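You operate a simulated robot arm through the tools that you are given. There is no shell and no other tool. Be economical: measure what you need, move in short steps, check, and stop when the job is done.

You run a simulated robot arm. Do the job below in one go: nothing can be reset, and whatever is moved stays where it is left.

JOB
Scrub the soaked end plate clean with the yellow pad and put it in the table drawer.
Fine: pad back, drawer shut; leave the other part as it is.

The check looks at the end state, three seconds after you hand in, the way a careful person would. Anything else that was tipped, shoved, dropped, spilled or broken makes it a failure.

ROBOT AND FRAMES
A 7-joint arm with a two-finger parallel gripper, fixed in place. Base frame: the origin is at the foot of the arm, x ahead of it, y to its left, z up. Readings come in mm, rad, newtons and seconds.
Its first joint turns from -2.897 to 2.897 rad. Payload 4.4 kg.
The TCP is the grasp point between the finger pads, 23 mm short of the fingertips. In the tool frame z runs along the fingers and y along their closing line. Largest opening 94 mm; finger width 38, thickness 10; the body of the gripper, 54 by 96 mm, starts 39 mm behind the TCP.
Orientation is that of the tool frame in the base frame, as a unit quaternion [w, x, y, z]. With the fingers straight down and closing along the base's y, the tool's x points along the base's -x, its y along +y and its z along -z.

CONTROLS
- The arm moves only by the tool nudge_tool. Its argument "motion" is a list that holds one entry, the list of rows, each a list of 7 numbers: the shift along the base's x, y, z in units of 50 mm (1.0 is 50 mm), then the turn, a rotation vector about the base's x, y, z in units of 5 degrees (1.0 is 5 degrees), then the opening, from 0 (shut) to 1 (fully open). In form: [[[tx, ty, tz, wx, wy, wz, claw], ...]]. A call has 1 to 12 rows; each row shifts and turns the commanded pose from where the row before left it. A call with a number of a shift or a turn outside -1 to 1 is refused whole. Each row takes 0.2 s and may step no farther than 50 mm and 0.15 rad from the row before; otherwise, or with a gripper value out of range, the whole call is refused. Where a pose cannot be reached the arm comes as near as it can. A force on the tool above 40 N (or 10 N above the force at the start of the call, whichever is more), or a blocked arm, ends the call early, and 0.2 s more pass. The fingers move at their own pace (about 72 mm/s each) and stop on an object; they squeeze with about 44 N. The grip force told is the motor's: it shows also when the fingers shut on nothing. Time passes only in rows, and 0.2 s behind the last, so rows that do not move let the fingers close. The reply holds the time, the measured pose of the TCP, the force on the tool along the base axes, the opening and the grip force, in the units named above and with some noise, and new pictures: "views" is both (left out), scene, wrist or none.
- Cameras (640 x 400 px; columns grow to the right, rows downward): "scene" is fixed at [220.9, -499.2, 1650.1]; the picture's right is [0.83, -0.56, 0.00], its down [-0.32, -0.47, -0.83] and it looks along [0.47, 0.68, -0.56] (base axes); focal length 343 px, centre (320, 200). "wrist" rides on the gripper at [86, 16, -74] in the tool frame; the picture's right is [-0.18, 0.98, 0.00], its down [-0.58, -0.11, -0.81] and it looks along [-0.79, -0.15, 0.59] (tool axes); focal length 243 px, centre (320, 200). There is no depth. A picture from a camera that has moved, and an enlarged one, comes with that camera's place and axes in the base frame and with its lens.
- close_up(camera, box): a new picture of the part [left, top, right, bottom] of that camera's present view, enlarged. The clock stands still meanwhile.
- hand_in(): hands the job in; it is judged then, once.

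Work in short steps. Places have to be worked out from the pictures, the camera data and where the tool is seen: move nearer, look again, correct. Check each grasp and each placing, and mend what went wrong. You have 120 turns and 200 pictures in all, those below and enlarged ones among them. Open the gripper and draw the arm clear of the work before you hand the job in, unless the task says otherwise; then end with one line.

The tools are called after "Call:" as name(argument=value, ...) on one line, values as JSON. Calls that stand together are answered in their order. nudge_tool: Moves the arm, as the interface text tells. Its arguments: {"type":"object","properties":{"motion":{"type":"array","items":{"type":"array","items":{"type":"array","items":{"type":"number"}}}},"views":{"type":"string","enum":["both","scene","wrist","none"]}},"required":["motion"]} The other tools are called the same way: close_up (camera, box) takes an enlarged picture of a part of a camera's view; hand_in () hands the job in.

At the start:

```text
t: 0.0
tool_pos: [643.0, 198.7, 1193.9]
orientation: [0.0, 0.0, 1.0, 0.0]
ft_force: [-0.2, -0.4, 0.0]
grip_width: 93.9
gripper_force: 0.0
```

scene: 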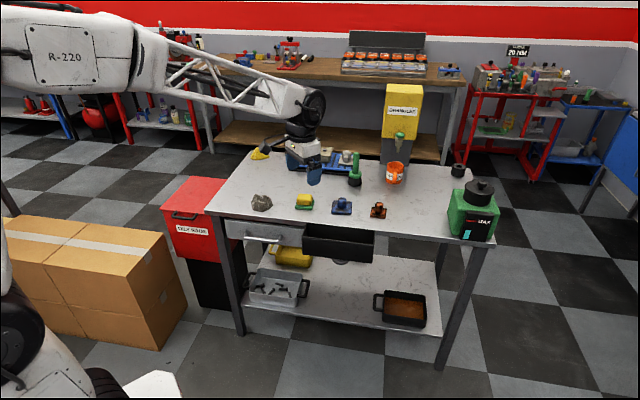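
wrist: 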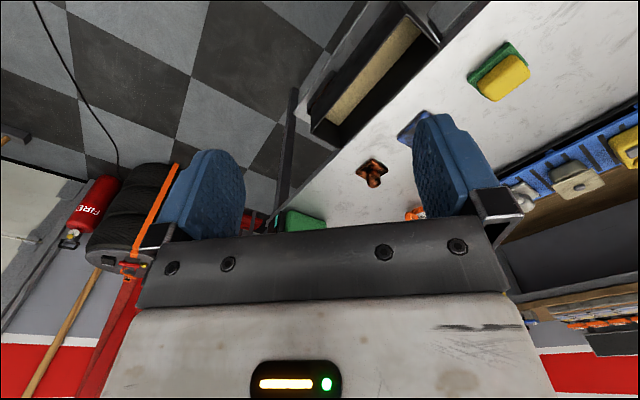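

I'll start by looking closely at the table area.

Call:
close_up(camera="scene", box=[230, 130, 410, 242])

Call:
close_up(camera="scene", box=[340, 80, 520, 250])

Call:
close_up(camera="scene", box=[220, 200, 450, 340])

```text
3.56 times, centred on (320, 186) of scene
camera zoom: at [220.9, -499.2, 1650.1], right [0.83, -0.56, 0.0], down [-0.32, -0.47, -0.83], along [0.47, 0.68, -0.56], focal length 1220 px, centre (320, 250)
```

zoom: 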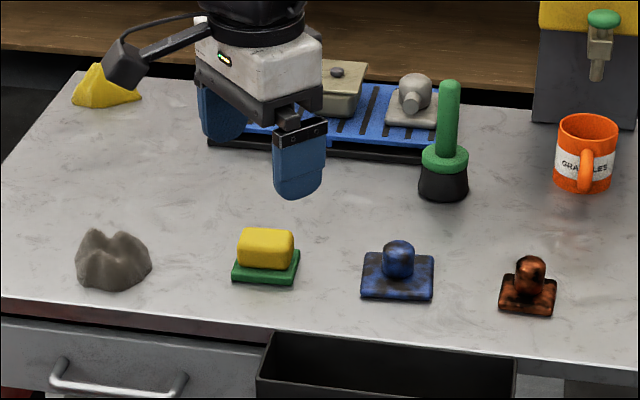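

```text
2.35 times, centred on (430, 165) of scene
camera zoom: at [220.9, -499.2, 1650.1], right [0.83, -0.56, 0.0], down [-0.32, -0.47, -0.83], along [0.47, 0.68, -0.56], focal length 808 px, centre (61, 282)
```

zoom: 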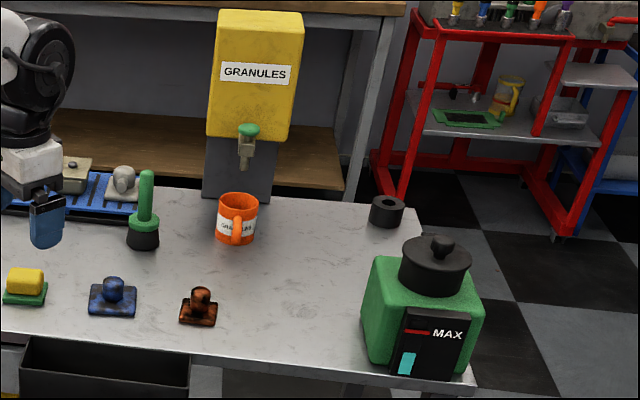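

```text
2.78 times, centred on (335, 270) of scene
camera zoom: at [220.9, -499.2, 1650.1], right [0.83, -0.56, 0.0], down [-0.32, -0.47, -0.83], along [0.47, 0.68, -0.56], focal length 955 px, centre (278, 5)
```

zoom: 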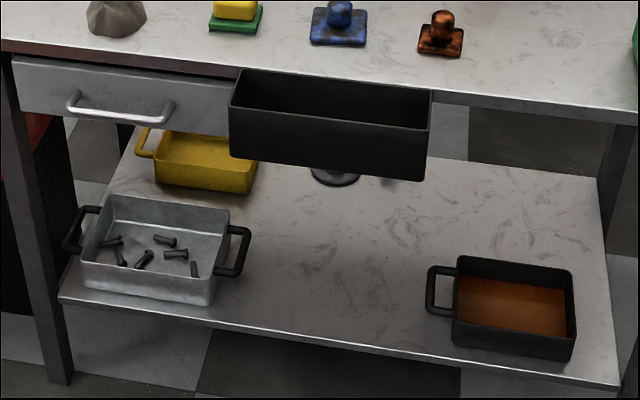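

Call:
close_up(camera="scene", box=[325, 190, 405, 240])

Call:
close_up(camera="scene", box=[240, 140, 400, 220])

Call:
close_up(camera="scene", box=[160, 180, 320, 280])

Call:
close_up(camera="scene", box=[240, 180, 340, 240])

```text
8.00 times, centred on (365, 215) of scene
camera zoom: at [220.9, -499.2, 1650.1], right [0.83, -0.56, 0.0], down [-0.32, -0.47, -0.83], along [0.47, 0.68, -0.56], focal length 2746 px, centre (-40, 80)
```

zoom: 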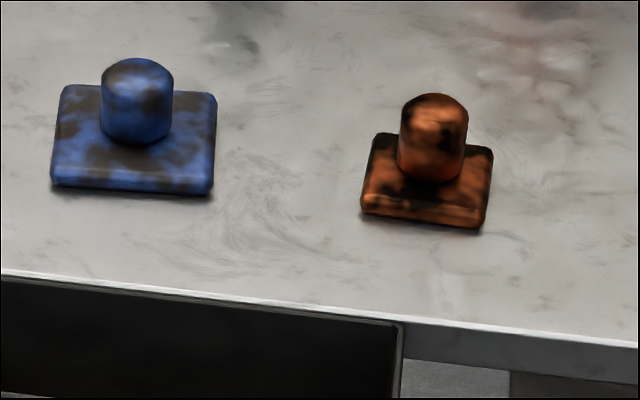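

```text
4.00 times, centred on (320, 180) of scene
camera zoom: at [220.9, -499.2, 1650.1], right [0.83, -0.56, 0.0], down [-0.32, -0.47, -0.83], along [0.47, 0.68, -0.56], focal length 1373 px, centre (320, 280)
```

zoom: 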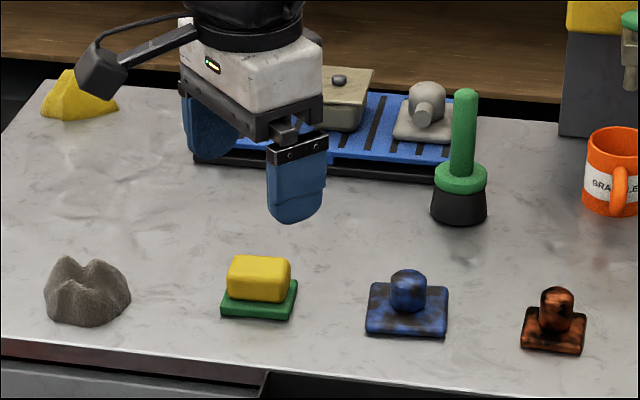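

```text
4.00 times, centred on (240, 230) of scene
camera zoom: at [220.9, -499.2, 1650.1], right [0.83, -0.56, 0.0], down [-0.32, -0.47, -0.83], along [0.47, 0.68, -0.56], focal length 1373 px, centre (640, 80)
```

zoom: 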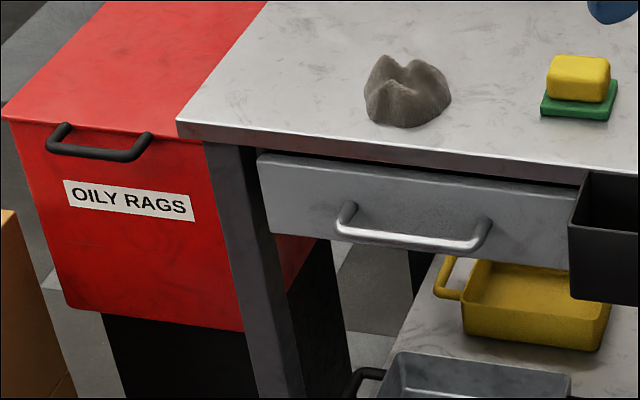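

```text
6.40 times, centred on (290, 210) of scene
camera zoom: at [220.9, -499.2, 1650.1], right [0.83, -0.56, 0.0], down [-0.32, -0.47, -0.83], along [0.47, 0.68, -0.56], focal length 2196 px, centre (512, 136)
```

zoom: 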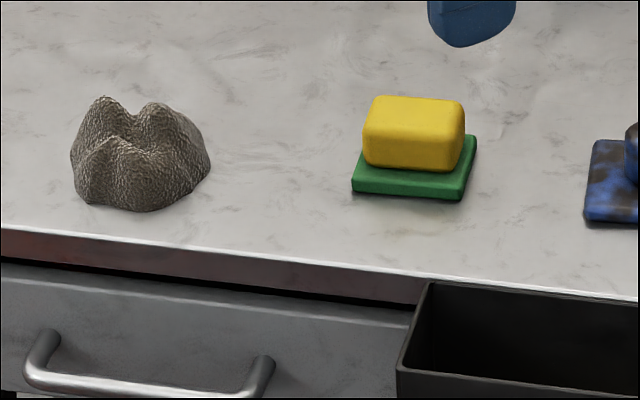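

Call:
close_up(camera="scene", box=[365, 280, 435, 335])

Call:
close_up(camera="scene", box=[240, 235, 350, 310])

Call:
close_up(camera="scene", box=[440, 155, 520, 245])

```text
7.27 times, centred on (400, 308) of scene
camera zoom: at [220.9, -499.2, 1650.1], right [0.83, -0.56, 0.0], down [-0.32, -0.47, -0.83], along [0.47, 0.68, -0.56], focal length 2496 px, centre (-262, -582)
```

zoom: 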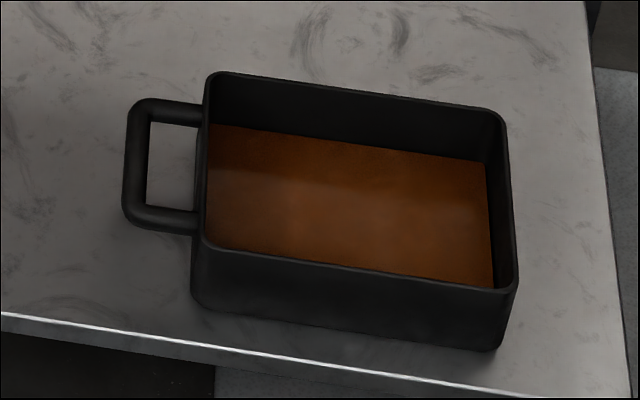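

```text
5.33 times, centred on (295, 272) of scene
camera zoom: at [220.9, -499.2, 1650.1], right [0.83, -0.56, 0.0], down [-0.32, -0.47, -0.83], along [0.47, 0.68, -0.56], focal length 1830 px, centre (453, -187)
```

zoom: 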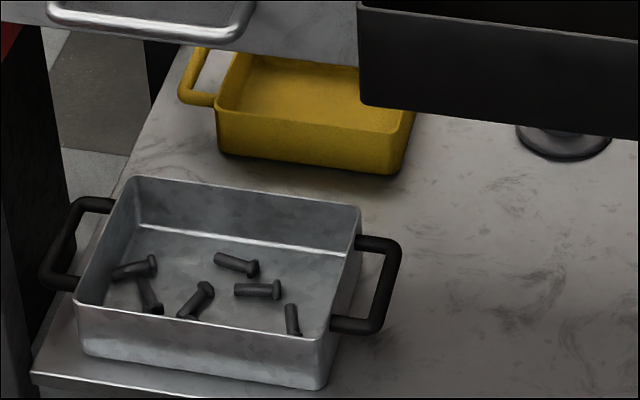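

```text
4.44 times, centred on (480, 200) of scene
camera zoom: at [220.9, -499.2, 1650.1], right [0.83, -0.56, 0.0], down [-0.32, -0.47, -0.83], along [0.47, 0.68, -0.56], focal length 1525 px, centre (-391, 200)
```

zoom: 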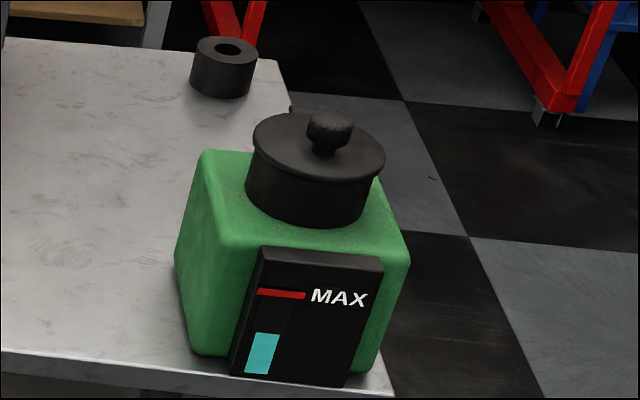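

The dirty candidates are the blue part (~[900,350]) and the orange part (~[1020,265]); the table's front edge runs diagonally (45°). I turn the tool by 45° and move nearer for a closer look at both.

Call:
nudge_tool(motion=[[[0.35, 0.22, -0.1, 0, 0, 1, 1], [0.35, 0.22, -0.1, 0, 0, 1, 1], [0.35, 0.22, -0.1, 0, 0, 1, 1], [0.35, 0.22, -0.1, 0, 0, 1, 1], [0.35, 0.22, -0.1, 0, 0, 1, 1], [0.35, 0.22, -0.1, 0, 0, 1, 1], [0.35, 0.22, -0.1, 0, 0, 1, 1], [0.35, 0.22, -0.1, 0, 0, 1, 1], [0.35, 0.22, -0.1, 0, 0, 1, 1], [0, 0, 0, 0, 0, 0, 1]]])

```text
t: 2.2
tool_pos: [799.8, 298.7, 1148.2]
orientation: [0.0, -0.383, 0.924, 0.0]
ft_force: [0.6, 0.4, 0.4]
grip_width: 93.8
gripper_force: 0.0
camera wrist: at [725.9, 248.6, 1222.5], right [-0.57, 0.82, 0.0], down [0.49, 0.33, 0.81], along [0.66, 0.46, -0.59], focal length 243 px, centre (320, 200)
```

scene: 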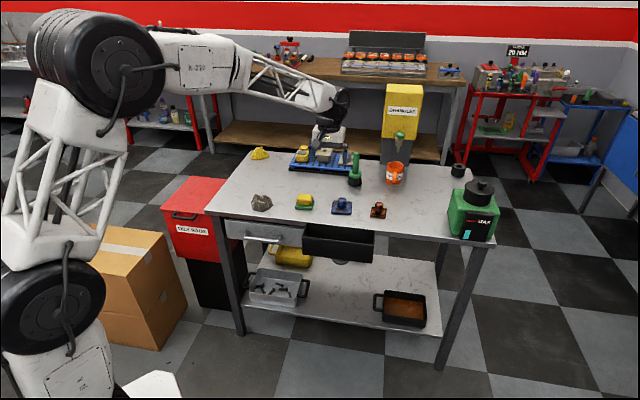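
wrist: 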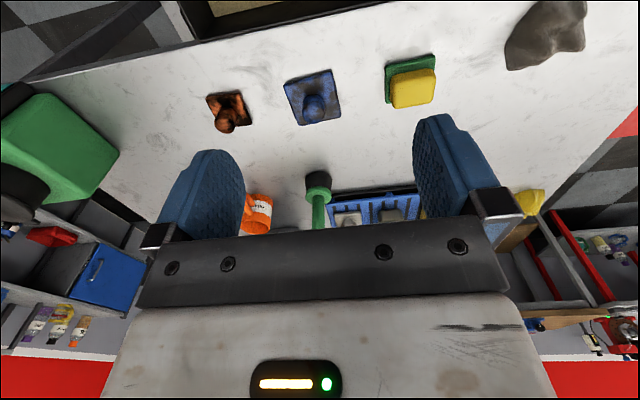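

Call:
close_up(camera="wrist", box=[190, 50, 350, 150])

Call:
close_up(camera="wrist", box=[300, 40, 460, 140])

Call:
close_up(camera="scene", box=[240, 140, 370, 215])

```text
4.00 times, centred on (270, 100) of wrist
camera zoom: at [725.9, 248.6, 1222.5], right [-0.57, 0.82, 0.0], down [0.49, 0.33, 0.81], along [0.66, 0.46, -0.59], focal length 970 px, centre (520, 600)
```

zoom: 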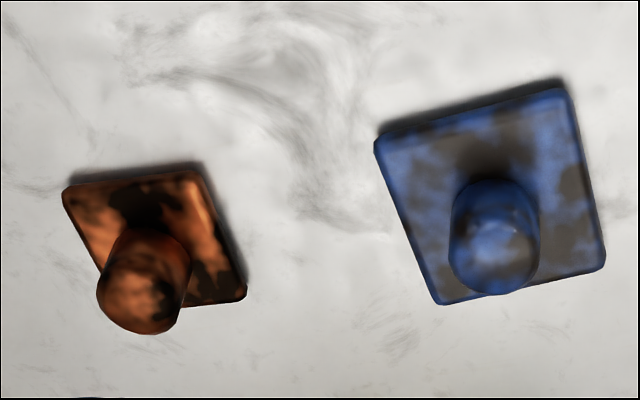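

```text
4.00 times, centred on (380, 90) of wrist
camera zoom: at [725.9, 248.6, 1222.5], right [-0.57, 0.82, 0.0], down [0.49, 0.33, 0.81], along [0.66, 0.46, -0.59], focal length 970 px, centre (80, 640)
```

zoom: 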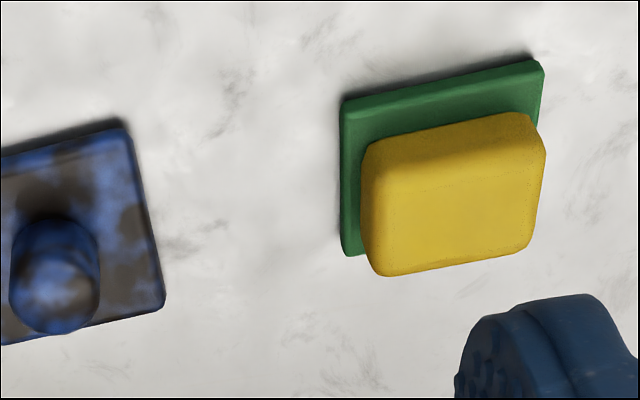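

```text
4.92 times, centred on (305, 178) of scene
camera zoom: at [220.9, -499.2, 1650.1], right [0.83, -0.56, 0.0], down [-0.32, -0.47, -0.83], along [0.47, 0.68, -0.56], focal length 1690 px, centre (394, 311)
```

zoom: 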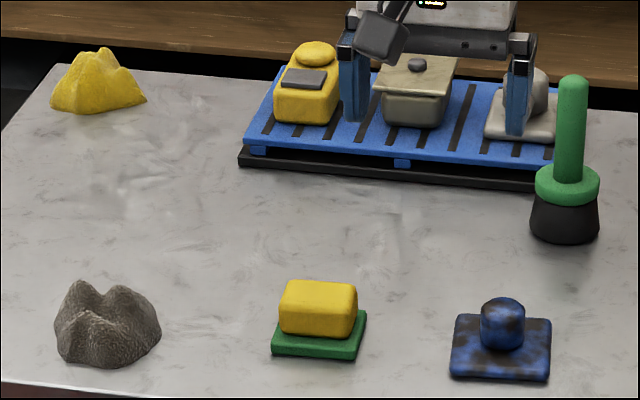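

Orange's stains look black/glossy, blue's look dull brown; I need a nearer look to tell which one is wet. Moving lower above and between both.

Call:
nudge_tool(motion=[[[0.6, -0.08, -0.5, 0, 0, 0, 1], [0.6, -0.08, -0.5, 0, 0, 0, 1], [0.5, -0.08, -0.5, 0, 0, 0, 1], [0.4, -0.08, -0.5, 0, 0, 0, 1], [0, 0, -0.5, 0, 0, 0, 1], [0, 0, 0, 0, 0, 0, 1]]], views="wrist")

Call:
close_up(camera="wrist", box=[160, 0, 480, 200])

```text
t: 3.6
tool_pos: [904.3, 280.0, 1023.1]
orientation: [0.0, -0.382, 0.924, 0.0]
ft_force: [0.1, 0.1, -0.4]
grip_width: 94.0
gripper_force: 0.0
camera wrist: at [831.1, 230.5, 1097.7], right [-0.56, 0.83, 0.0], down [0.49, 0.33, 0.81], along [0.67, 0.46, -0.59], focal length 243 px, centre (320, 200)
```

wrist: 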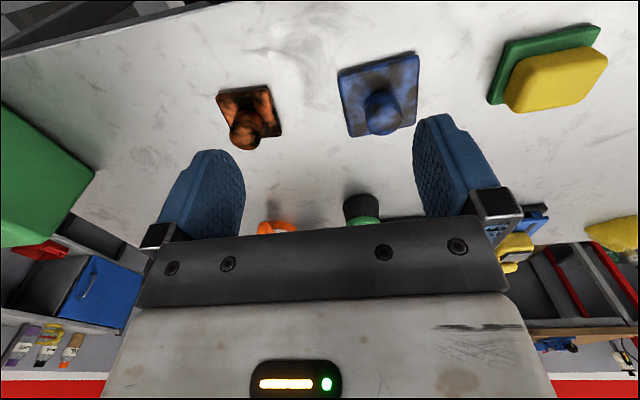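

```text
2.00 times, centred on (320, 100) of wrist
camera zoom: at [831.1, 230.5, 1097.7], right [-0.56, 0.83, 0.0], down [0.49, 0.33, 0.81], along [0.67, 0.46, -0.59], focal length 485 px, centre (320, 400)
```

zoom: 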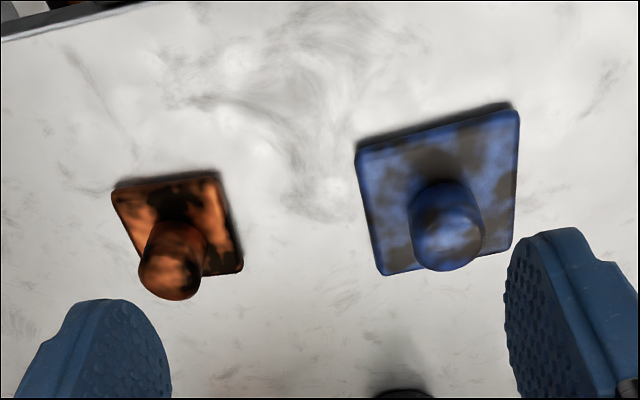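

Call:
close_up(camera="wrist", box=[200, 70, 296, 160])

Call:
close_up(camera="wrist", box=[330, 50, 426, 140])

Call:
close_up(camera="scene", box=[365, 195, 395, 225])

Call:
close_up(camera="scene", box=[327, 192, 357, 222])

```text
4.44 times, centred on (248, 115) of wrist
camera zoom: at [831.1, 230.5, 1097.7], right [-0.56, 0.83, 0.0], down [0.49, 0.33, 0.81], along [0.67, 0.46, -0.59], focal length 1078 px, centre (640, 578)
```

zoom: 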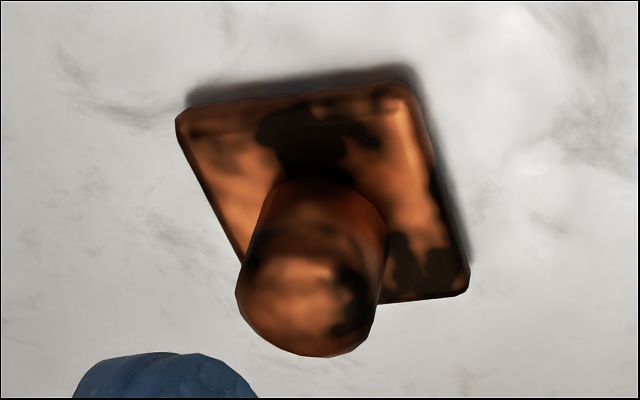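

```text
4.44 times, centred on (378, 95) of wrist
camera zoom: at [831.1, 230.5, 1097.7], right [-0.56, 0.83, 0.0], down [0.49, 0.33, 0.81], along [0.67, 0.46, -0.59], focal length 1078 px, centre (62, 667)
```

zoom: 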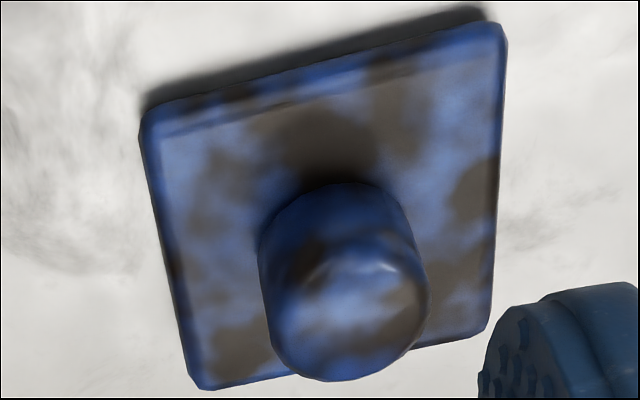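

```text
13.33 times, centred on (380, 210) of scene
camera zoom: at [220.9, -499.2, 1650.1], right [0.83, -0.56, 0.0], down [-0.32, -0.47, -0.83], along [0.47, 0.68, -0.56], focal length 4576 px, centre (-480, 67)
```

zoom: 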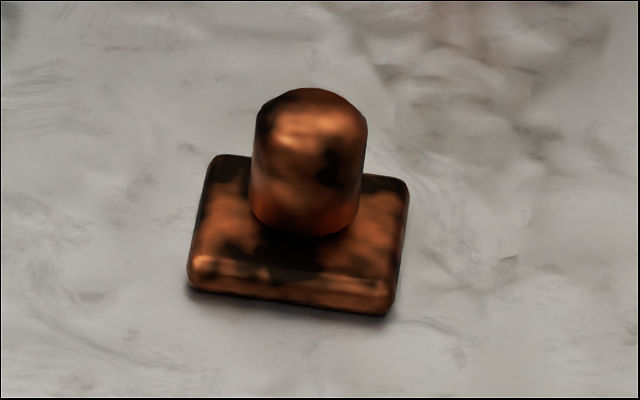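

```text
13.33 times, centred on (342, 207) of scene
camera zoom: at [220.9, -499.2, 1650.1], right [0.83, -0.56, 0.0], down [-0.32, -0.47, -0.83], along [0.47, 0.68, -0.56], focal length 4576 px, centre (27, 107)
```

zoom: 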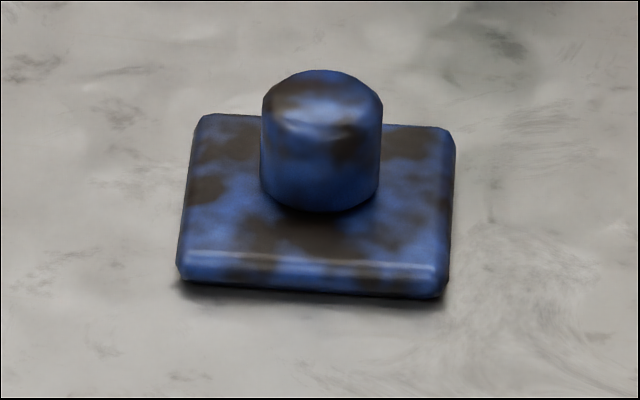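

Positions are consistent: blue ≈(912,361), orange ≈(1008,257), pad ≈(803,460). I go nearer to the orange part to see whether its stains are wet.

Call:
nudge_tool(motion=[[[0.36, -0.45, -0.7, 0, 0, 0, 1], [0.36, -0.45, -0.7, 0, 0, 0, 1], [0, 0, 0, 0, 0, 0, 1]]], views="none")

Call:
close_up(camera="wrist", box=[220, 50, 460, 210])

Call:
nudge_tool(motion=[[[-0.8, 0.7, 0, 0, 0, 0, 1], [-0.8, 0.7, 0, 0, 0, 0, 1], [0, 0.6, 0, 0, 0, 0, 1], [0, 0, 0, 0, 0, 0, 1]]], views="none")

Call:
close_up(camera="wrist", box=[220, 0, 460, 200])

```text
t: 4.4
tool_pos: [939.1, 234.4, 951.5]
orientation: [0.0, -0.382, 0.924, 0.0]
ft_force: [0.4, -0.1, -0.2]
grip_width: 94.0
gripper_force: 0.0
```

```text
2.50 times, centred on (340, 130) of wrist
camera zoom: at [865.5, 185.7, 1026.4], right [-0.56, 0.83, 0.0], down [0.49, 0.33, 0.81], along [0.67, 0.46, -0.59], focal length 606 px, centre (270, 375)
```

zoom: 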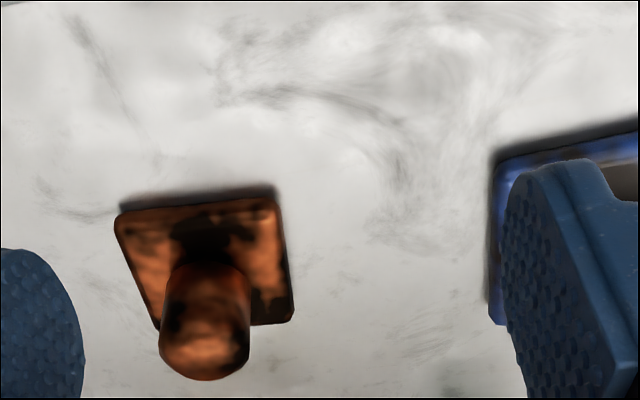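

```text
refused: row 1 steps farther than a row can; nothing moved
```

```text
2.00 times, centred on (340, 100) of wrist
camera zoom: at [865.5, 185.7, 1026.4], right [-0.56, 0.83, 0.0], down [0.49, 0.33, 0.81], along [0.67, 0.46, -0.59], focal length 485 px, centre (280, 400)
```

zoom: 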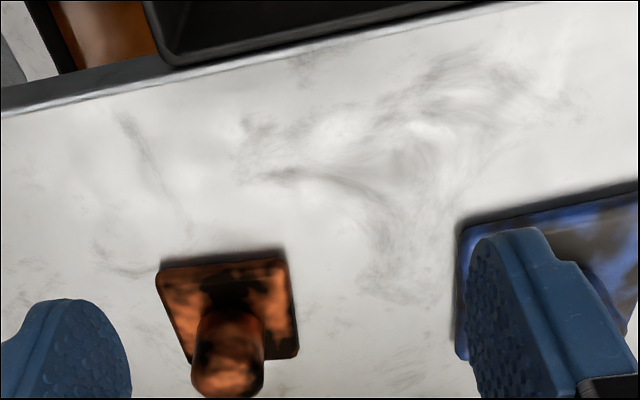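

Orange: reddish metallic with dark patches. Now the same look at the blue part.

Call:
nudge_tool(motion=[[[-0.65, 0.65, 0, 0, 0, 0, 1], [-0.65, 0.65, 0, 0, 0, 0, 1], [-0.65, 0.65, 0, 0, 0, 0, 1], [0, 0, 0, 0, 0, 0, 1]]], views="wrist")

Call:
close_up(camera="wrist", box=[220, 50, 460, 210])

```text
t: 5.4
tool_pos: [842.6, 334.1, 955.4]
orientation: [0.0, -0.383, 0.924, 0.0]
ft_force: [1.0, 0.8, -0.2]
grip_width: 94.0
gripper_force: 0.0
camera wrist: at [768.1, 284.5, 1030.8], right [-0.56, 0.83, 0.0], down [0.49, 0.33, 0.81], along [0.67, 0.46, -0.59], focal length 243 px, centre (320, 200)
```

wrist: 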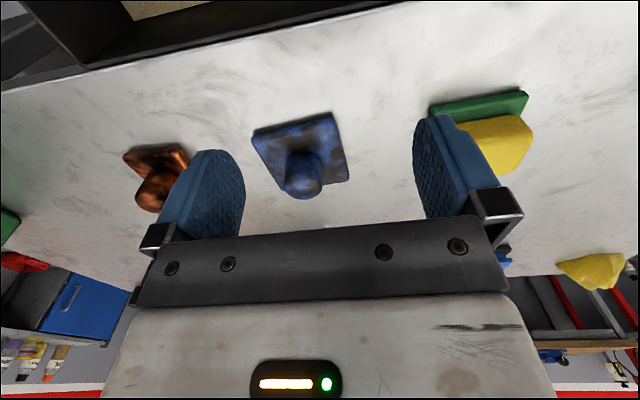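

```text
2.50 times, centred on (340, 130) of wrist
camera zoom: at [768.1, 284.5, 1030.8], right [-0.56, 0.83, 0.0], down [0.49, 0.33, 0.81], along [0.67, 0.46, -0.59], focal length 606 px, centre (270, 375)
```

zoom: 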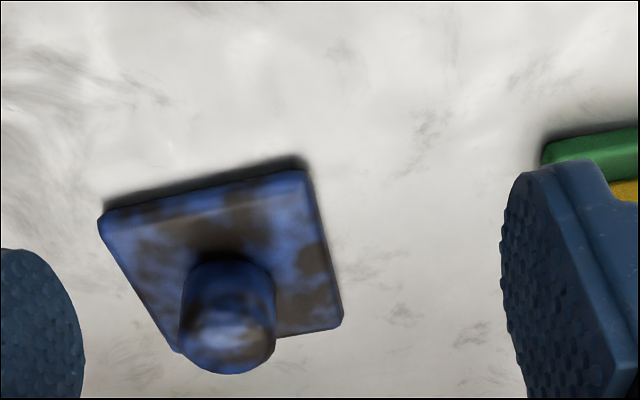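

I judge blue (painted part blotched with dark, soaked-in oil; the orange one reads as rust and lies beyond comfortable reach) to be the soaked end plate, at (911,362) with a ~31 mm knob. I move over it to pick it by the knob, so I can bring it nearer for scrubbing.

Call:
nudge_tool(motion=[[[0.45, 0.2, 0, 0, 0, 0, 1], [0.46, 0.18, 0, 0, 0, 0, 1], [0.46, 0.18, 0, 0, 0, 0, 1], [0, 0, -0.5, 0, 0, 0, 1], [0, 0, 0, 0, 0, 0, 1]]])

Call:
close_up(camera="scene", box=[300, 160, 380, 230])

```text
t: 6.6
tool_pos: [910.7, 361.9, 931.3]
orientation: [0.0, -0.383, 0.924, 0.001]
ft_force: [-0.1, 0.4, -0.1]
grip_width: 94.0
gripper_force: 0.0
camera wrist: at [836.6, 312.0, 1006.4], right [-0.56, 0.83, 0.0], down [0.49, 0.33, 0.81], along [0.67, 0.46, -0.59], focal length 243 px, centre (320, 200)
```

scene: 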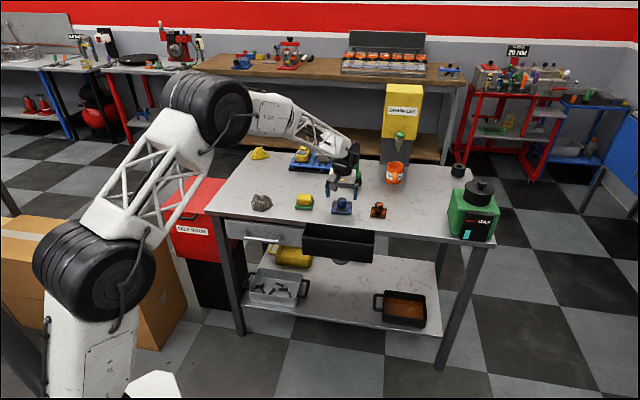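
wrist: 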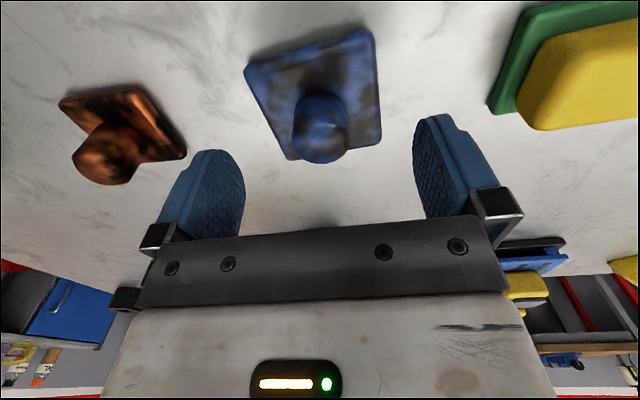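

```text
5.71 times, centred on (340, 195) of scene
camera zoom: at [220.9, -499.2, 1650.1], right [0.83, -0.56, 0.0], down [-0.32, -0.47, -0.83], along [0.47, 0.68, -0.56], focal length 1961 px, centre (206, 229)
```

zoom: 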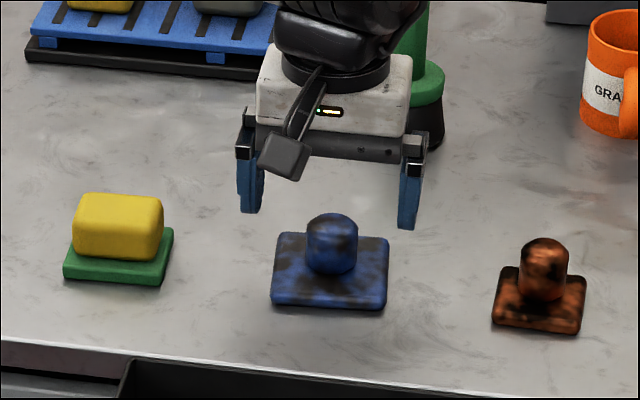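

Estimate repeats at (909,361). Descend to z≈888 and close on the knob.

Call:
nudge_tool(motion=[[[0, 0, -0.5, 0, 0, 0, 1], [0, 0, -0.36, 0, 0, 0, 1], [0, 0, 0, 0, 0, 0, 0], [0, 0, 0, 0, 0, 0, 0], [0, 0, 0, 0, 0, 0, 0], [0, 0, 0, 0, 0, 0, 0]]], views="wrist")

Call:
close_up(camera="scene", box=[300, 160, 380, 230])

```text
t: 8.0
tool_pos: [912.2, 362.7, 887.5]
orientation: [0.0, -0.382, 0.924, 0.0]
ft_force: [-0.5, 0.5, 0.1]
grip_width: 34.7
gripper_force: 43.7
camera wrist: at [838.9, 312.4, 963.3], right [-0.56, 0.83, 0.0], down [0.49, 0.33, 0.81], along [0.67, 0.46, -0.59], focal length 243 px, centre (320, 200)
```

wrist: 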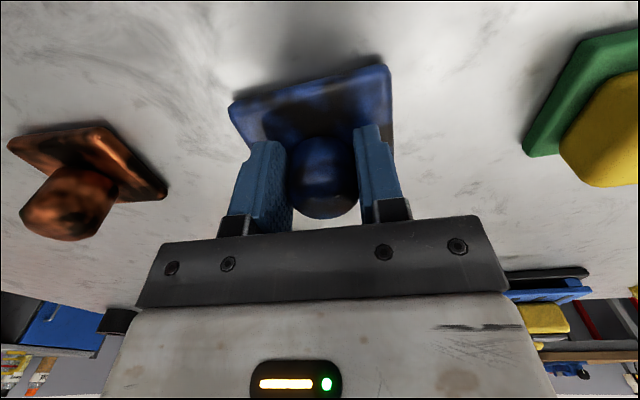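

```text
5.71 times, centred on (340, 195) of scene
camera zoom: at [220.9, -499.2, 1650.1], right [0.83, -0.56, 0.0], down [-0.32, -0.47, -0.83], along [0.47, 0.68, -0.56], focal length 1961 px, centre (206, 229)
```

zoom: 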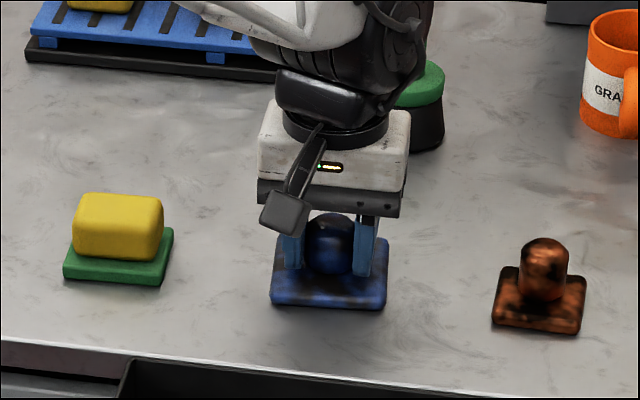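

Knob gripped at 34.7 mm. I lift it 10 mm and set it nearer at about (853,351).

Call:
nudge_tool(motion=[[[0, 0, 0.3, 0, 0, 0, 0], [-0.59, -0.12, 0, 0, 0, 0, 0], [-0.59, -0.12, 0, 0, 0, 0, 0], [0, 0, 0, 0, 0, 0, 0]]], views="none")

Call:
close_up(camera="scene", box=[290, 160, 390, 240])

```text
t: 9.0
tool_pos: [849.2, 352.2, 903.1]
orientation: [0.0, -0.384, 0.924, 0.0]
ft_force: [0.0, 0.7, -2.2]
grip_width: 35.0
gripper_force: 44.2
```

```text
5.00 times, centred on (340, 200) of scene
camera zoom: at [220.9, -499.2, 1650.1], right [0.83, -0.56, 0.0], down [-0.32, -0.47, -0.83], along [0.47, 0.68, -0.56], focal length 1716 px, centre (220, 200)
```

zoom: 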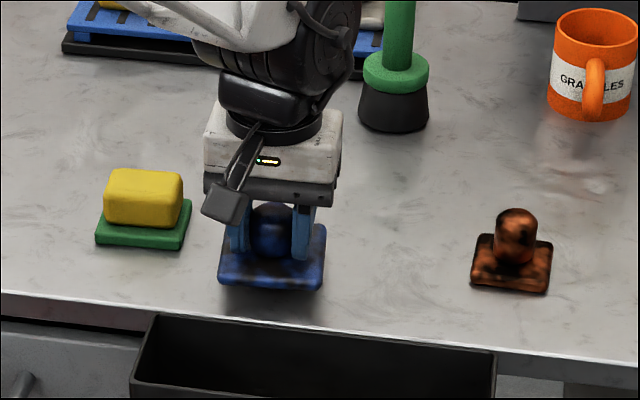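

Lifted fine (~0.2 kg). Lower it back to TCP z≈888 and release, then rise.

Call:
nudge_tool(motion=[[[0, 0, -0.2, 0, 0, 0, 0], [0, 0, -0.1, 0, 0, 0, 0], [0, 0, 0, 0, 0, 0, 0]]], views="none")

Call:
nudge_tool(motion=[[[0, 0, 0, 0, 0, 0, 1], [0, 0, 0, 0, 0, 0, 1], [0, 0, 0, 0, 0, 0, 1], [0, 0, 0.5, 0, 0, 0, 1], [0, 0, 0.8, 0, 0, 0, 1], [-0.3, 0.8, 0.3, 0, 0, 0, 1], [-0.3, 0.8, 0, 0, 0, 0, 1], [-0.3, 0.0, 0, 0, 0, 0, 1], [0, 0, 0, 0, 0, 0, 1]]])

```text
t: 9.8
tool_pos: [851.8, 350.9, 887.9]
orientation: [0.001, -0.381, 0.924, 0.0]
ft_force: [-3.5, -0.4, 10.8]
grip_width: 34.9
gripper_force: 44.1
```

```text
t: 11.8
tool_pos: [807.8, 431.2, 967.4]
orientation: [0.0, -0.382, 0.924, -0.001]
ft_force: [-0.1, 0.5, 1.0]
grip_width: 93.9
gripper_force: 0.1
camera wrist: at [733.9, 381.9, 1043.1], right [-0.56, 0.83, 0.0], down [0.49, 0.33, 0.81], along [0.67, 0.46, -0.59], focal length 243 px, centre (320, 200)
```

scene: 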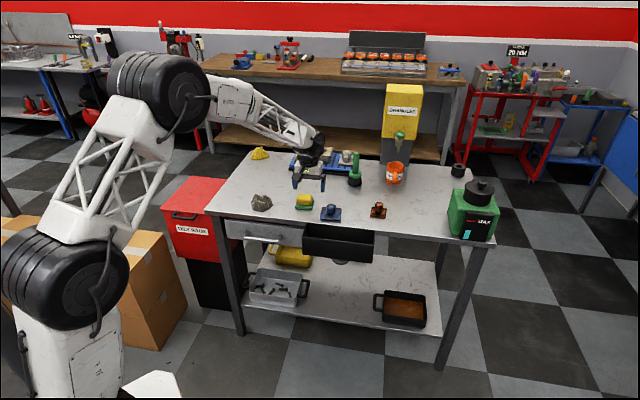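
wrist: 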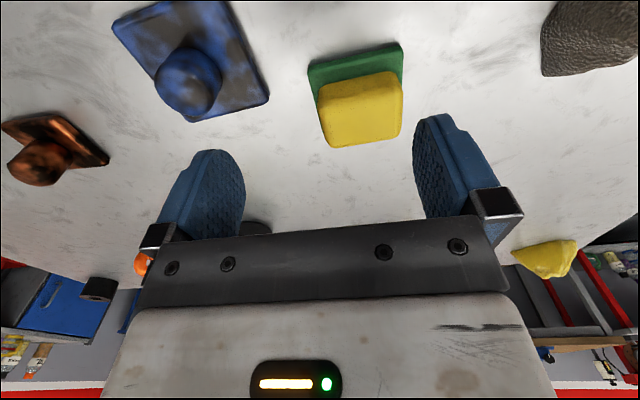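

Call:
close_up(camera="wrist", box=[290, 30, 420, 160])

Call:
close_up(camera="scene", box=[285, 180, 345, 225])

```text
3.08 times, centred on (355, 95) of wrist
camera zoom: at [733.9, 381.9, 1043.1], right [-0.56, 0.83, 0.0], down [0.49, 0.33, 0.81], along [0.67, 0.46, -0.59], focal length 746 px, centre (212, 523)
```

zoom: 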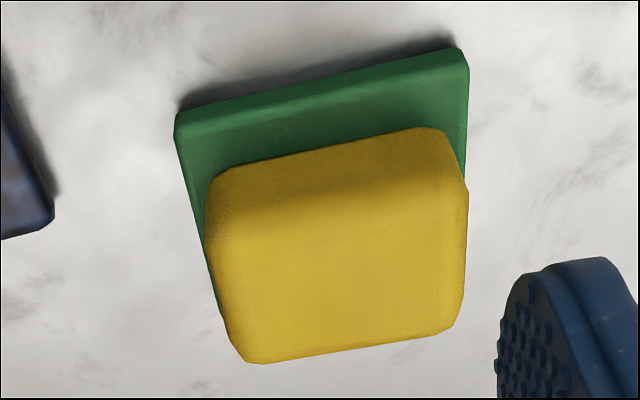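

```text
8.89 times, centred on (315, 202) of scene
camera zoom: at [220.9, -499.2, 1650.1], right [0.83, -0.56, 0.0], down [-0.32, -0.47, -0.83], along [0.47, 0.68, -0.56], focal length 3051 px, centre (364, 178)
```

zoom: 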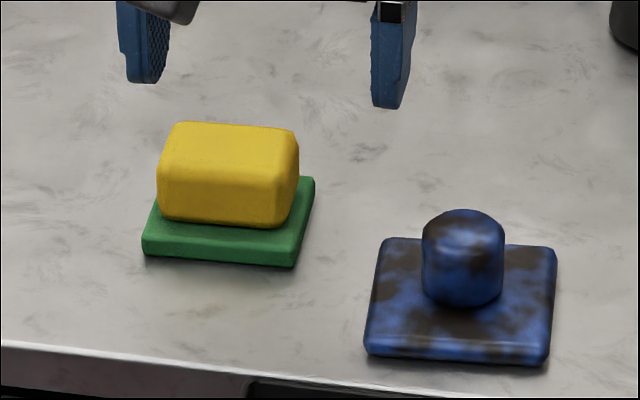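

The pad is a yellow block (~50 mm wide, top ≈ z 889) on a green base at about (802,464). I move above it and check alignment.

Call:
nudge_tool(motion=[[[-0.12, 0.66, 0, 0, 0, 0, 1], [0, 0, -0.7, 0, 0, 0, 1], [0, 0, 0, 0, 0, 0, 1]]], views="wrist")

Call:
close_up(camera="scene", box=[265, 160, 345, 220])

```text
t: 12.6
tool_pos: [801.3, 464.5, 934.0]
orientation: [0.0, -0.383, 0.924, 0.0]
ft_force: [-0.7, 0.1, 0.1]
grip_width: 94.2
gripper_force: 0.0
camera wrist: at [728.3, 414.8, 1008.3], right [-0.56, 0.83, 0.0], down [0.49, 0.33, 0.81], along [0.67, 0.46, -0.59], focal length 243 px, centre (320, 200)
```

wrist: 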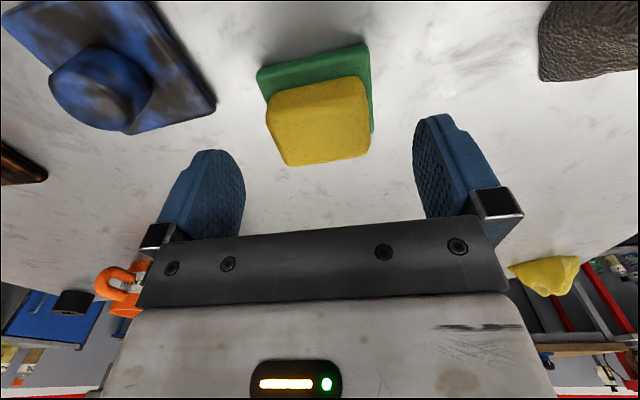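

```text
6.67 times, centred on (305, 190) of scene
camera zoom: at [220.9, -499.2, 1650.1], right [0.83, -0.56, 0.0], down [-0.32, -0.47, -0.83], along [0.47, 0.68, -0.56], focal length 2288 px, centre (420, 267)
```

zoom: 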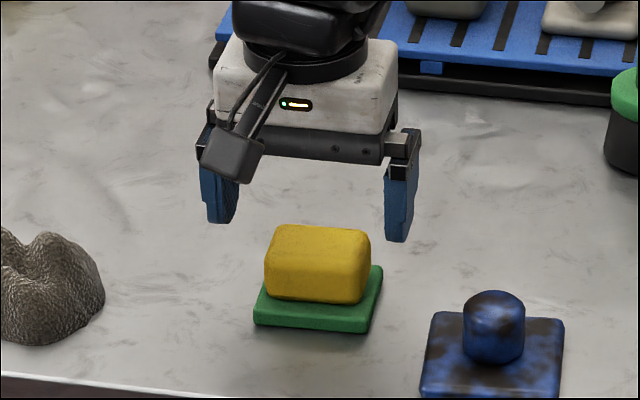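

Centred well. Descend to z≈892 and close on the yellow block.

Call:
nudge_tool(motion=[[[0, 0.02, -0.5, 0, 0, 0, 1], [0, 0, -0.34, 0, 0, 0, 1], [0, 0, 0, 0, 0, 0, 0], [0, 0, 0, 0, 0, 0, 0], [0, 0, 0, 0, 0, 0, 0]]], views="none")

Call:
nudge_tool(motion=[[[0, 0, 0.4, 0, 0, 0, 0], [0, 0, 0.4, 0, 0, 0, 0], [0, 0, 0, 0, 0, 0, 0]]], views="wrist")

Call:
close_up(camera="scene", box=[265, 160, 345, 220])

```text
t: 13.8
tool_pos: [800.0, 464.8, 891.4]
orientation: [0.0, -0.383, 0.924, 0.0]
ft_force: [0.0, -0.3, -0.1]
grip_width: 59.1
gripper_force: 43.8
```

```text
t: 14.6
tool_pos: [800.6, 464.8, 931.0]
orientation: [0.0, -0.382, 0.924, -0.001]
ft_force: [0.0, 0.2, -0.4]
grip_width: 59.0
gripper_force: 43.8
camera wrist: at [727.2, 415.2, 1005.6], right [-0.56, 0.83, 0.0], down [0.49, 0.33, 0.81], along [0.67, 0.46, -0.59], focal length 243 px, centre (320, 200)
```

wrist: 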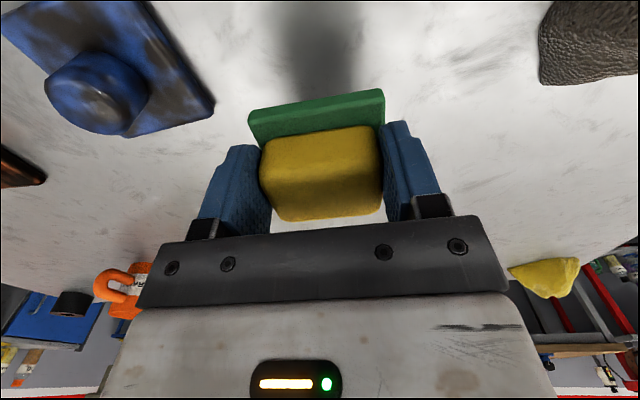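

```text
6.67 times, centred on (305, 190) of scene
camera zoom: at [220.9, -499.2, 1650.1], right [0.83, -0.56, 0.0], down [-0.32, -0.47, -0.83], along [0.47, 0.68, -0.56], focal length 2288 px, centre (420, 267)
```

zoom: 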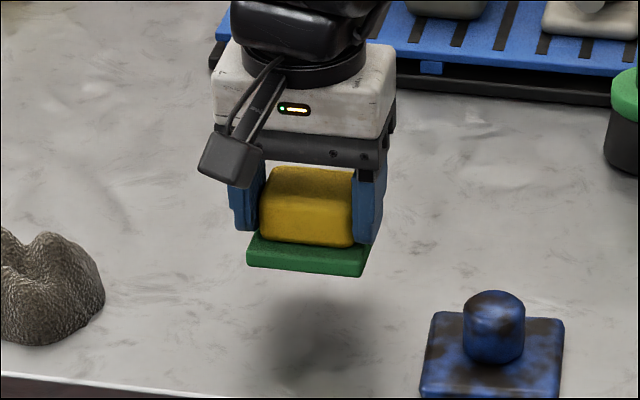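

The green scouring face came up with the block: it's the pad itself (pad bottom = TCP − 41.5; home TCP (800.5,464.8,891.4)). I go above the part's knob and lower until contact.

Call:
nudge_tool(motion=[[[0, 0, 0.6, 0, 0, 0, 0], [0.34, -0.76, 0, 0, 0, 0, 0], [0.34, -0.76, 0, 0, 0, 0, 0], [0.34, -0.76, 0, 0, 0, 0, 0], [0, 0, -0.2, 0, 0, 0, 0], [0, 0, 0, 0, 0, 0, 0]]], views="wrist")

Call:
close_up(camera="scene", box=[290, 160, 370, 220])

```text
t: 16.0
tool_pos: [854.3, 351.9, 950.7]
orientation: [0.001, -0.383, 0.924, 0.001]
ft_force: [0.1, 0.2, -0.6]
grip_width: 59.1
gripper_force: 44.0
camera wrist: at [780.0, 301.5, 1025.6], right [-0.56, 0.83, 0.0], down [0.49, 0.33, 0.81], along [0.67, 0.46, -0.59], focal length 243 px, centre (320, 200)
```

wrist: 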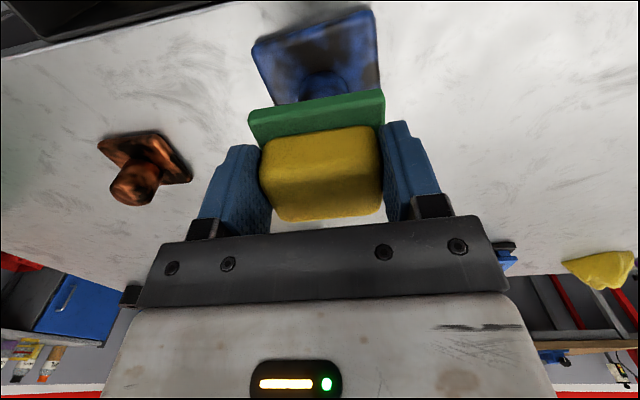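

```text
6.67 times, centred on (330, 190) of scene
camera zoom: at [220.9, -499.2, 1650.1], right [0.83, -0.56, 0.0], down [-0.32, -0.47, -0.83], along [0.47, 0.68, -0.56], focal length 2288 px, centre (253, 267)
```

zoom: 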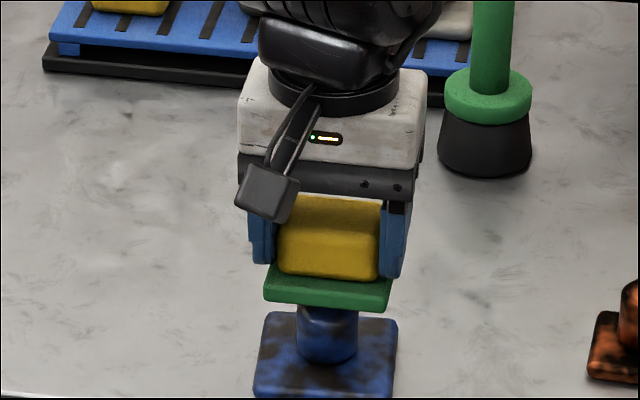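

Now lower in 4 mm steps until the force shows contact with the knob top.

Call:
nudge_tool(motion=[[[0, 0, -0.08, 0, 0, 0, 0], [0, 0, -0.08, 0, 0, 0, 0], [0, 0, -0.08, 0, 0, 0, 0], [0, 0, 0, 0, 0, 0, 0]]], views="none")

Call:
nudge_tool(motion=[[[0, 0, -0.05, 0, 0, 0, 0], [0, 0, 0, 0, 0, 0, 0]]], views="none")

Call:
nudge_tool(motion=[[[0, 0, -0.05, 0, 0, 0, 0], [0, 0, 0, 0, 0, 0, 0]]], views="none")

```text
t: 17.0
tool_pos: [853.4, 350.7, 937.6]
orientation: [0.0, -0.383, 0.924, -0.001]
ft_force: [-0.7, 0.2, -0.5]
grip_width: 59.2
gripper_force: 44.3
```

```text
t: 17.6
tool_pos: [853.9, 350.3, 935.7]
orientation: [0.0, -0.383, 0.924, -0.001]
ft_force: [-1.5, 0.5, 3.0]
grip_width: 59.1
gripper_force: 44.0
```

```text
t: 18.2
tool_pos: [853.7, 350.1, 935.2]
orientation: [0.001, -0.382, 0.924, 0.0]
ft_force: [-3.6, -1.8, 26.5]
grip_width: 59.2
gripper_force: 44.0
```

Contact at TCP ≈ 936 (knob top ≈ 894). I ease off to a light press and make short strokes over the knob.

Call:
nudge_tool(motion=[[[0, 0, 0.03, 0, 0, 0, 0], [0.3, -0.3, 0, 0, 0, 0, 0], [-0.3, 0.3, 0, 0, 0, 0, 0], [-0.3, 0.3, 0, 0, 0, 0, 0], [0.3, -0.3, 0, 0, 0, 0, 0], [0.25, 0.25, 0, 0, 0, 0, 0], [-0.25, -0.25, 0, 0, 0, 0, 0], [-0.25, -0.25, 0, 0, 0, 0, 0], [0.25, 0.25, 0, 0, 0, 0, 0], [0, 0, 0, 0, 0, 0, 0]]], views="none")

Call:
close_up(camera="scene", box=[290, 160, 370, 220])

```text
t: 20.4
tool_pos: [852.4, 353.1, 935.5]
orientation: [0.0, -0.383, 0.924, 0.0]
ft_force: [-5.8, -9.0, 31.0]
grip_width: 59.0
gripper_force: 44.4
```

```text
6.67 times, centred on (330, 190) of scene
camera zoom: at [220.9, -499.2, 1650.1], right [0.83, -0.56, 0.0], down [-0.32, -0.47, -0.83], along [0.47, 0.68, -0.56], focal length 2288 px, centre (253, 267)
```

zoom: 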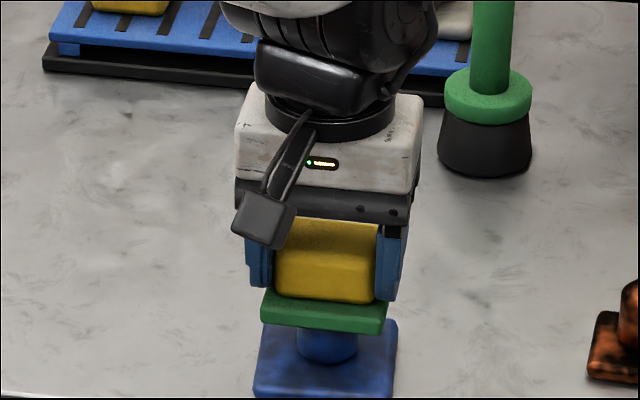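

The dark patches have visibly vanished. I raise the pad and check how clean the part is.

Call:
nudge_tool(motion=[[[0, 0, 0.4, 0, 0, 0, 0], [0, 0, 0.2, 0, 0, 0, 0], [-0.3, 0.8, 0, 0, 0, 0, 0], [-0.3, 0.8, 0, 0, 0, 0, 0], [0, 0, 0, 0, 0, 0, 0]]], views="wrist")

Call:
close_up(camera="scene", box=[305, 190, 355, 230])

Call:
close_up(camera="wrist", box=[100, 0, 320, 140])

```text
t: 21.6
tool_pos: [822.1, 430.4, 962.1]
orientation: [0.001, -0.383, 0.924, 0.0]
ft_force: [0.1, -0.4, -0.8]
grip_width: 58.9
gripper_force: 43.9
camera wrist: at [748.3, 380.7, 1037.6], right [-0.56, 0.83, 0.0], down [0.49, 0.33, 0.81], along [0.67, 0.46, -0.59], focal length 243 px, centre (320, 200)
```

wrist: 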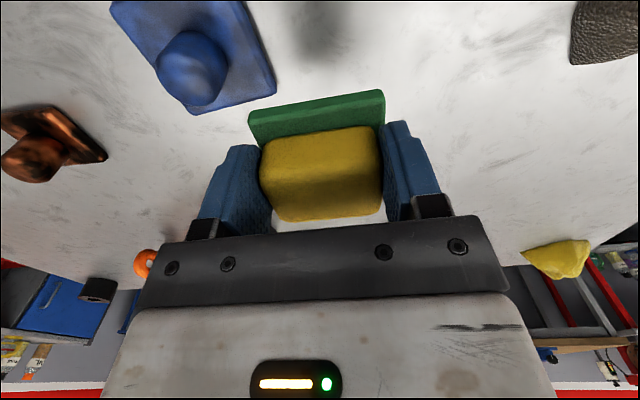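

```text
10.00 times, centred on (330, 210) of scene
camera zoom: at [220.9, -499.2, 1650.1], right [0.83, -0.56, 0.0], down [-0.32, -0.47, -0.83], along [0.47, 0.68, -0.56], focal length 3432 px, centre (220, 100)
```

zoom: 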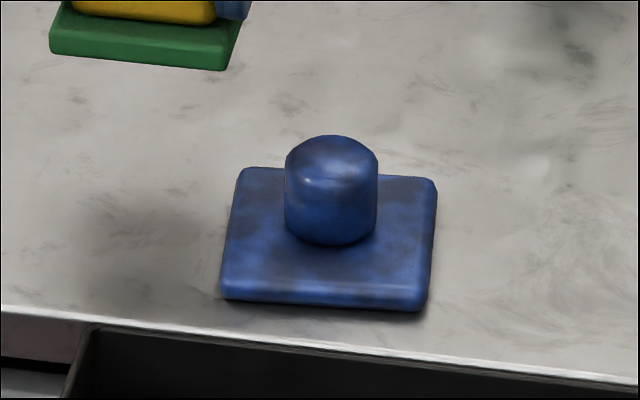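

```text
2.86 times, centred on (210, 70) of wrist
camera zoom: at [748.3, 380.7, 1037.6], right [-0.56, 0.83, 0.0], down [0.49, 0.33, 0.81], along [0.67, 0.46, -0.59], focal length 693 px, centre (634, 571)
```

zoom: 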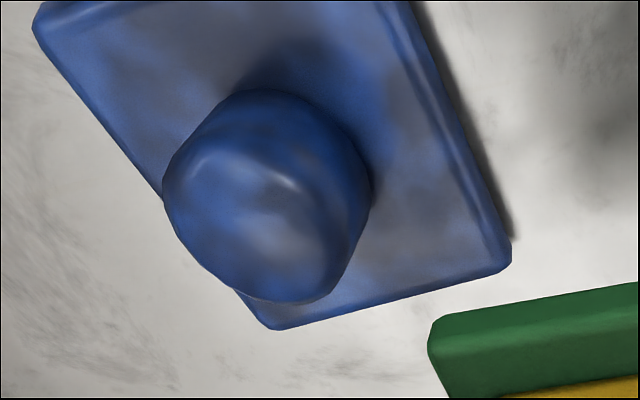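

Stains have faded evenly but faint remains persist. Repeat with more strokes.

Call:
nudge_tool(motion=[[[0.3, -0.8, 0, 0, 0, 0, 0], [0.31, -0.78, 0, 0, 0, 0, 0], [0, 0, -0.35, 0, 0, 0, 0], [0, 0, -0.21, 0, 0, 0, 0], [0, 0, 0, 0, 0, 0, 0]]], views="none")

Call:
nudge_tool(motion=[[[0.3, -0.3, 0, 0, 0, 0, 0], [-0.3, 0.3, 0, 0, 0, 0, 0], [-0.3, 0.3, 0, 0, 0, 0, 0], [0.3, -0.3, 0, 0, 0, 0, 0], [0.3, -0.3, 0, 0, 0, 0, 0], [-0.3, 0.3, 0, 0, 0, 0, 0], [-0.3, 0.3, 0, 0, 0, 0, 0], [0.3, -0.3, 0, 0, 0, 0, 0], [0, 0, 0, 0, 0, 0, 0]]], views="none")

Call:
close_up(camera="scene", box=[305, 190, 355, 230])

```text
t: 22.8
tool_pos: [851.7, 350.2, 936.7]
orientation: [0.001, -0.383, 0.924, 0.0]
ft_force: [-0.3, -0.6, -0.1]
grip_width: 59.0
gripper_force: 44.2
```

```text
t: 24.8
tool_pos: [853.8, 351.0, 936.0]
orientation: [0.0, -0.383, 0.924, 0.001]
ft_force: [0.6, 0.5, -0.2]
grip_width: 59.1
gripper_force: 43.9
```

```text
10.00 times, centred on (330, 210) of scene
camera zoom: at [220.9, -499.2, 1650.1], right [0.83, -0.56, 0.0], down [-0.32, -0.47, -0.83], along [0.47, 0.68, -0.56], focal length 3432 px, centre (220, 100)
```

zoom: 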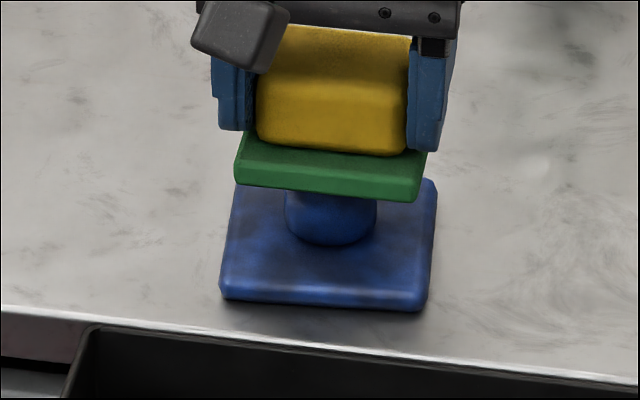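

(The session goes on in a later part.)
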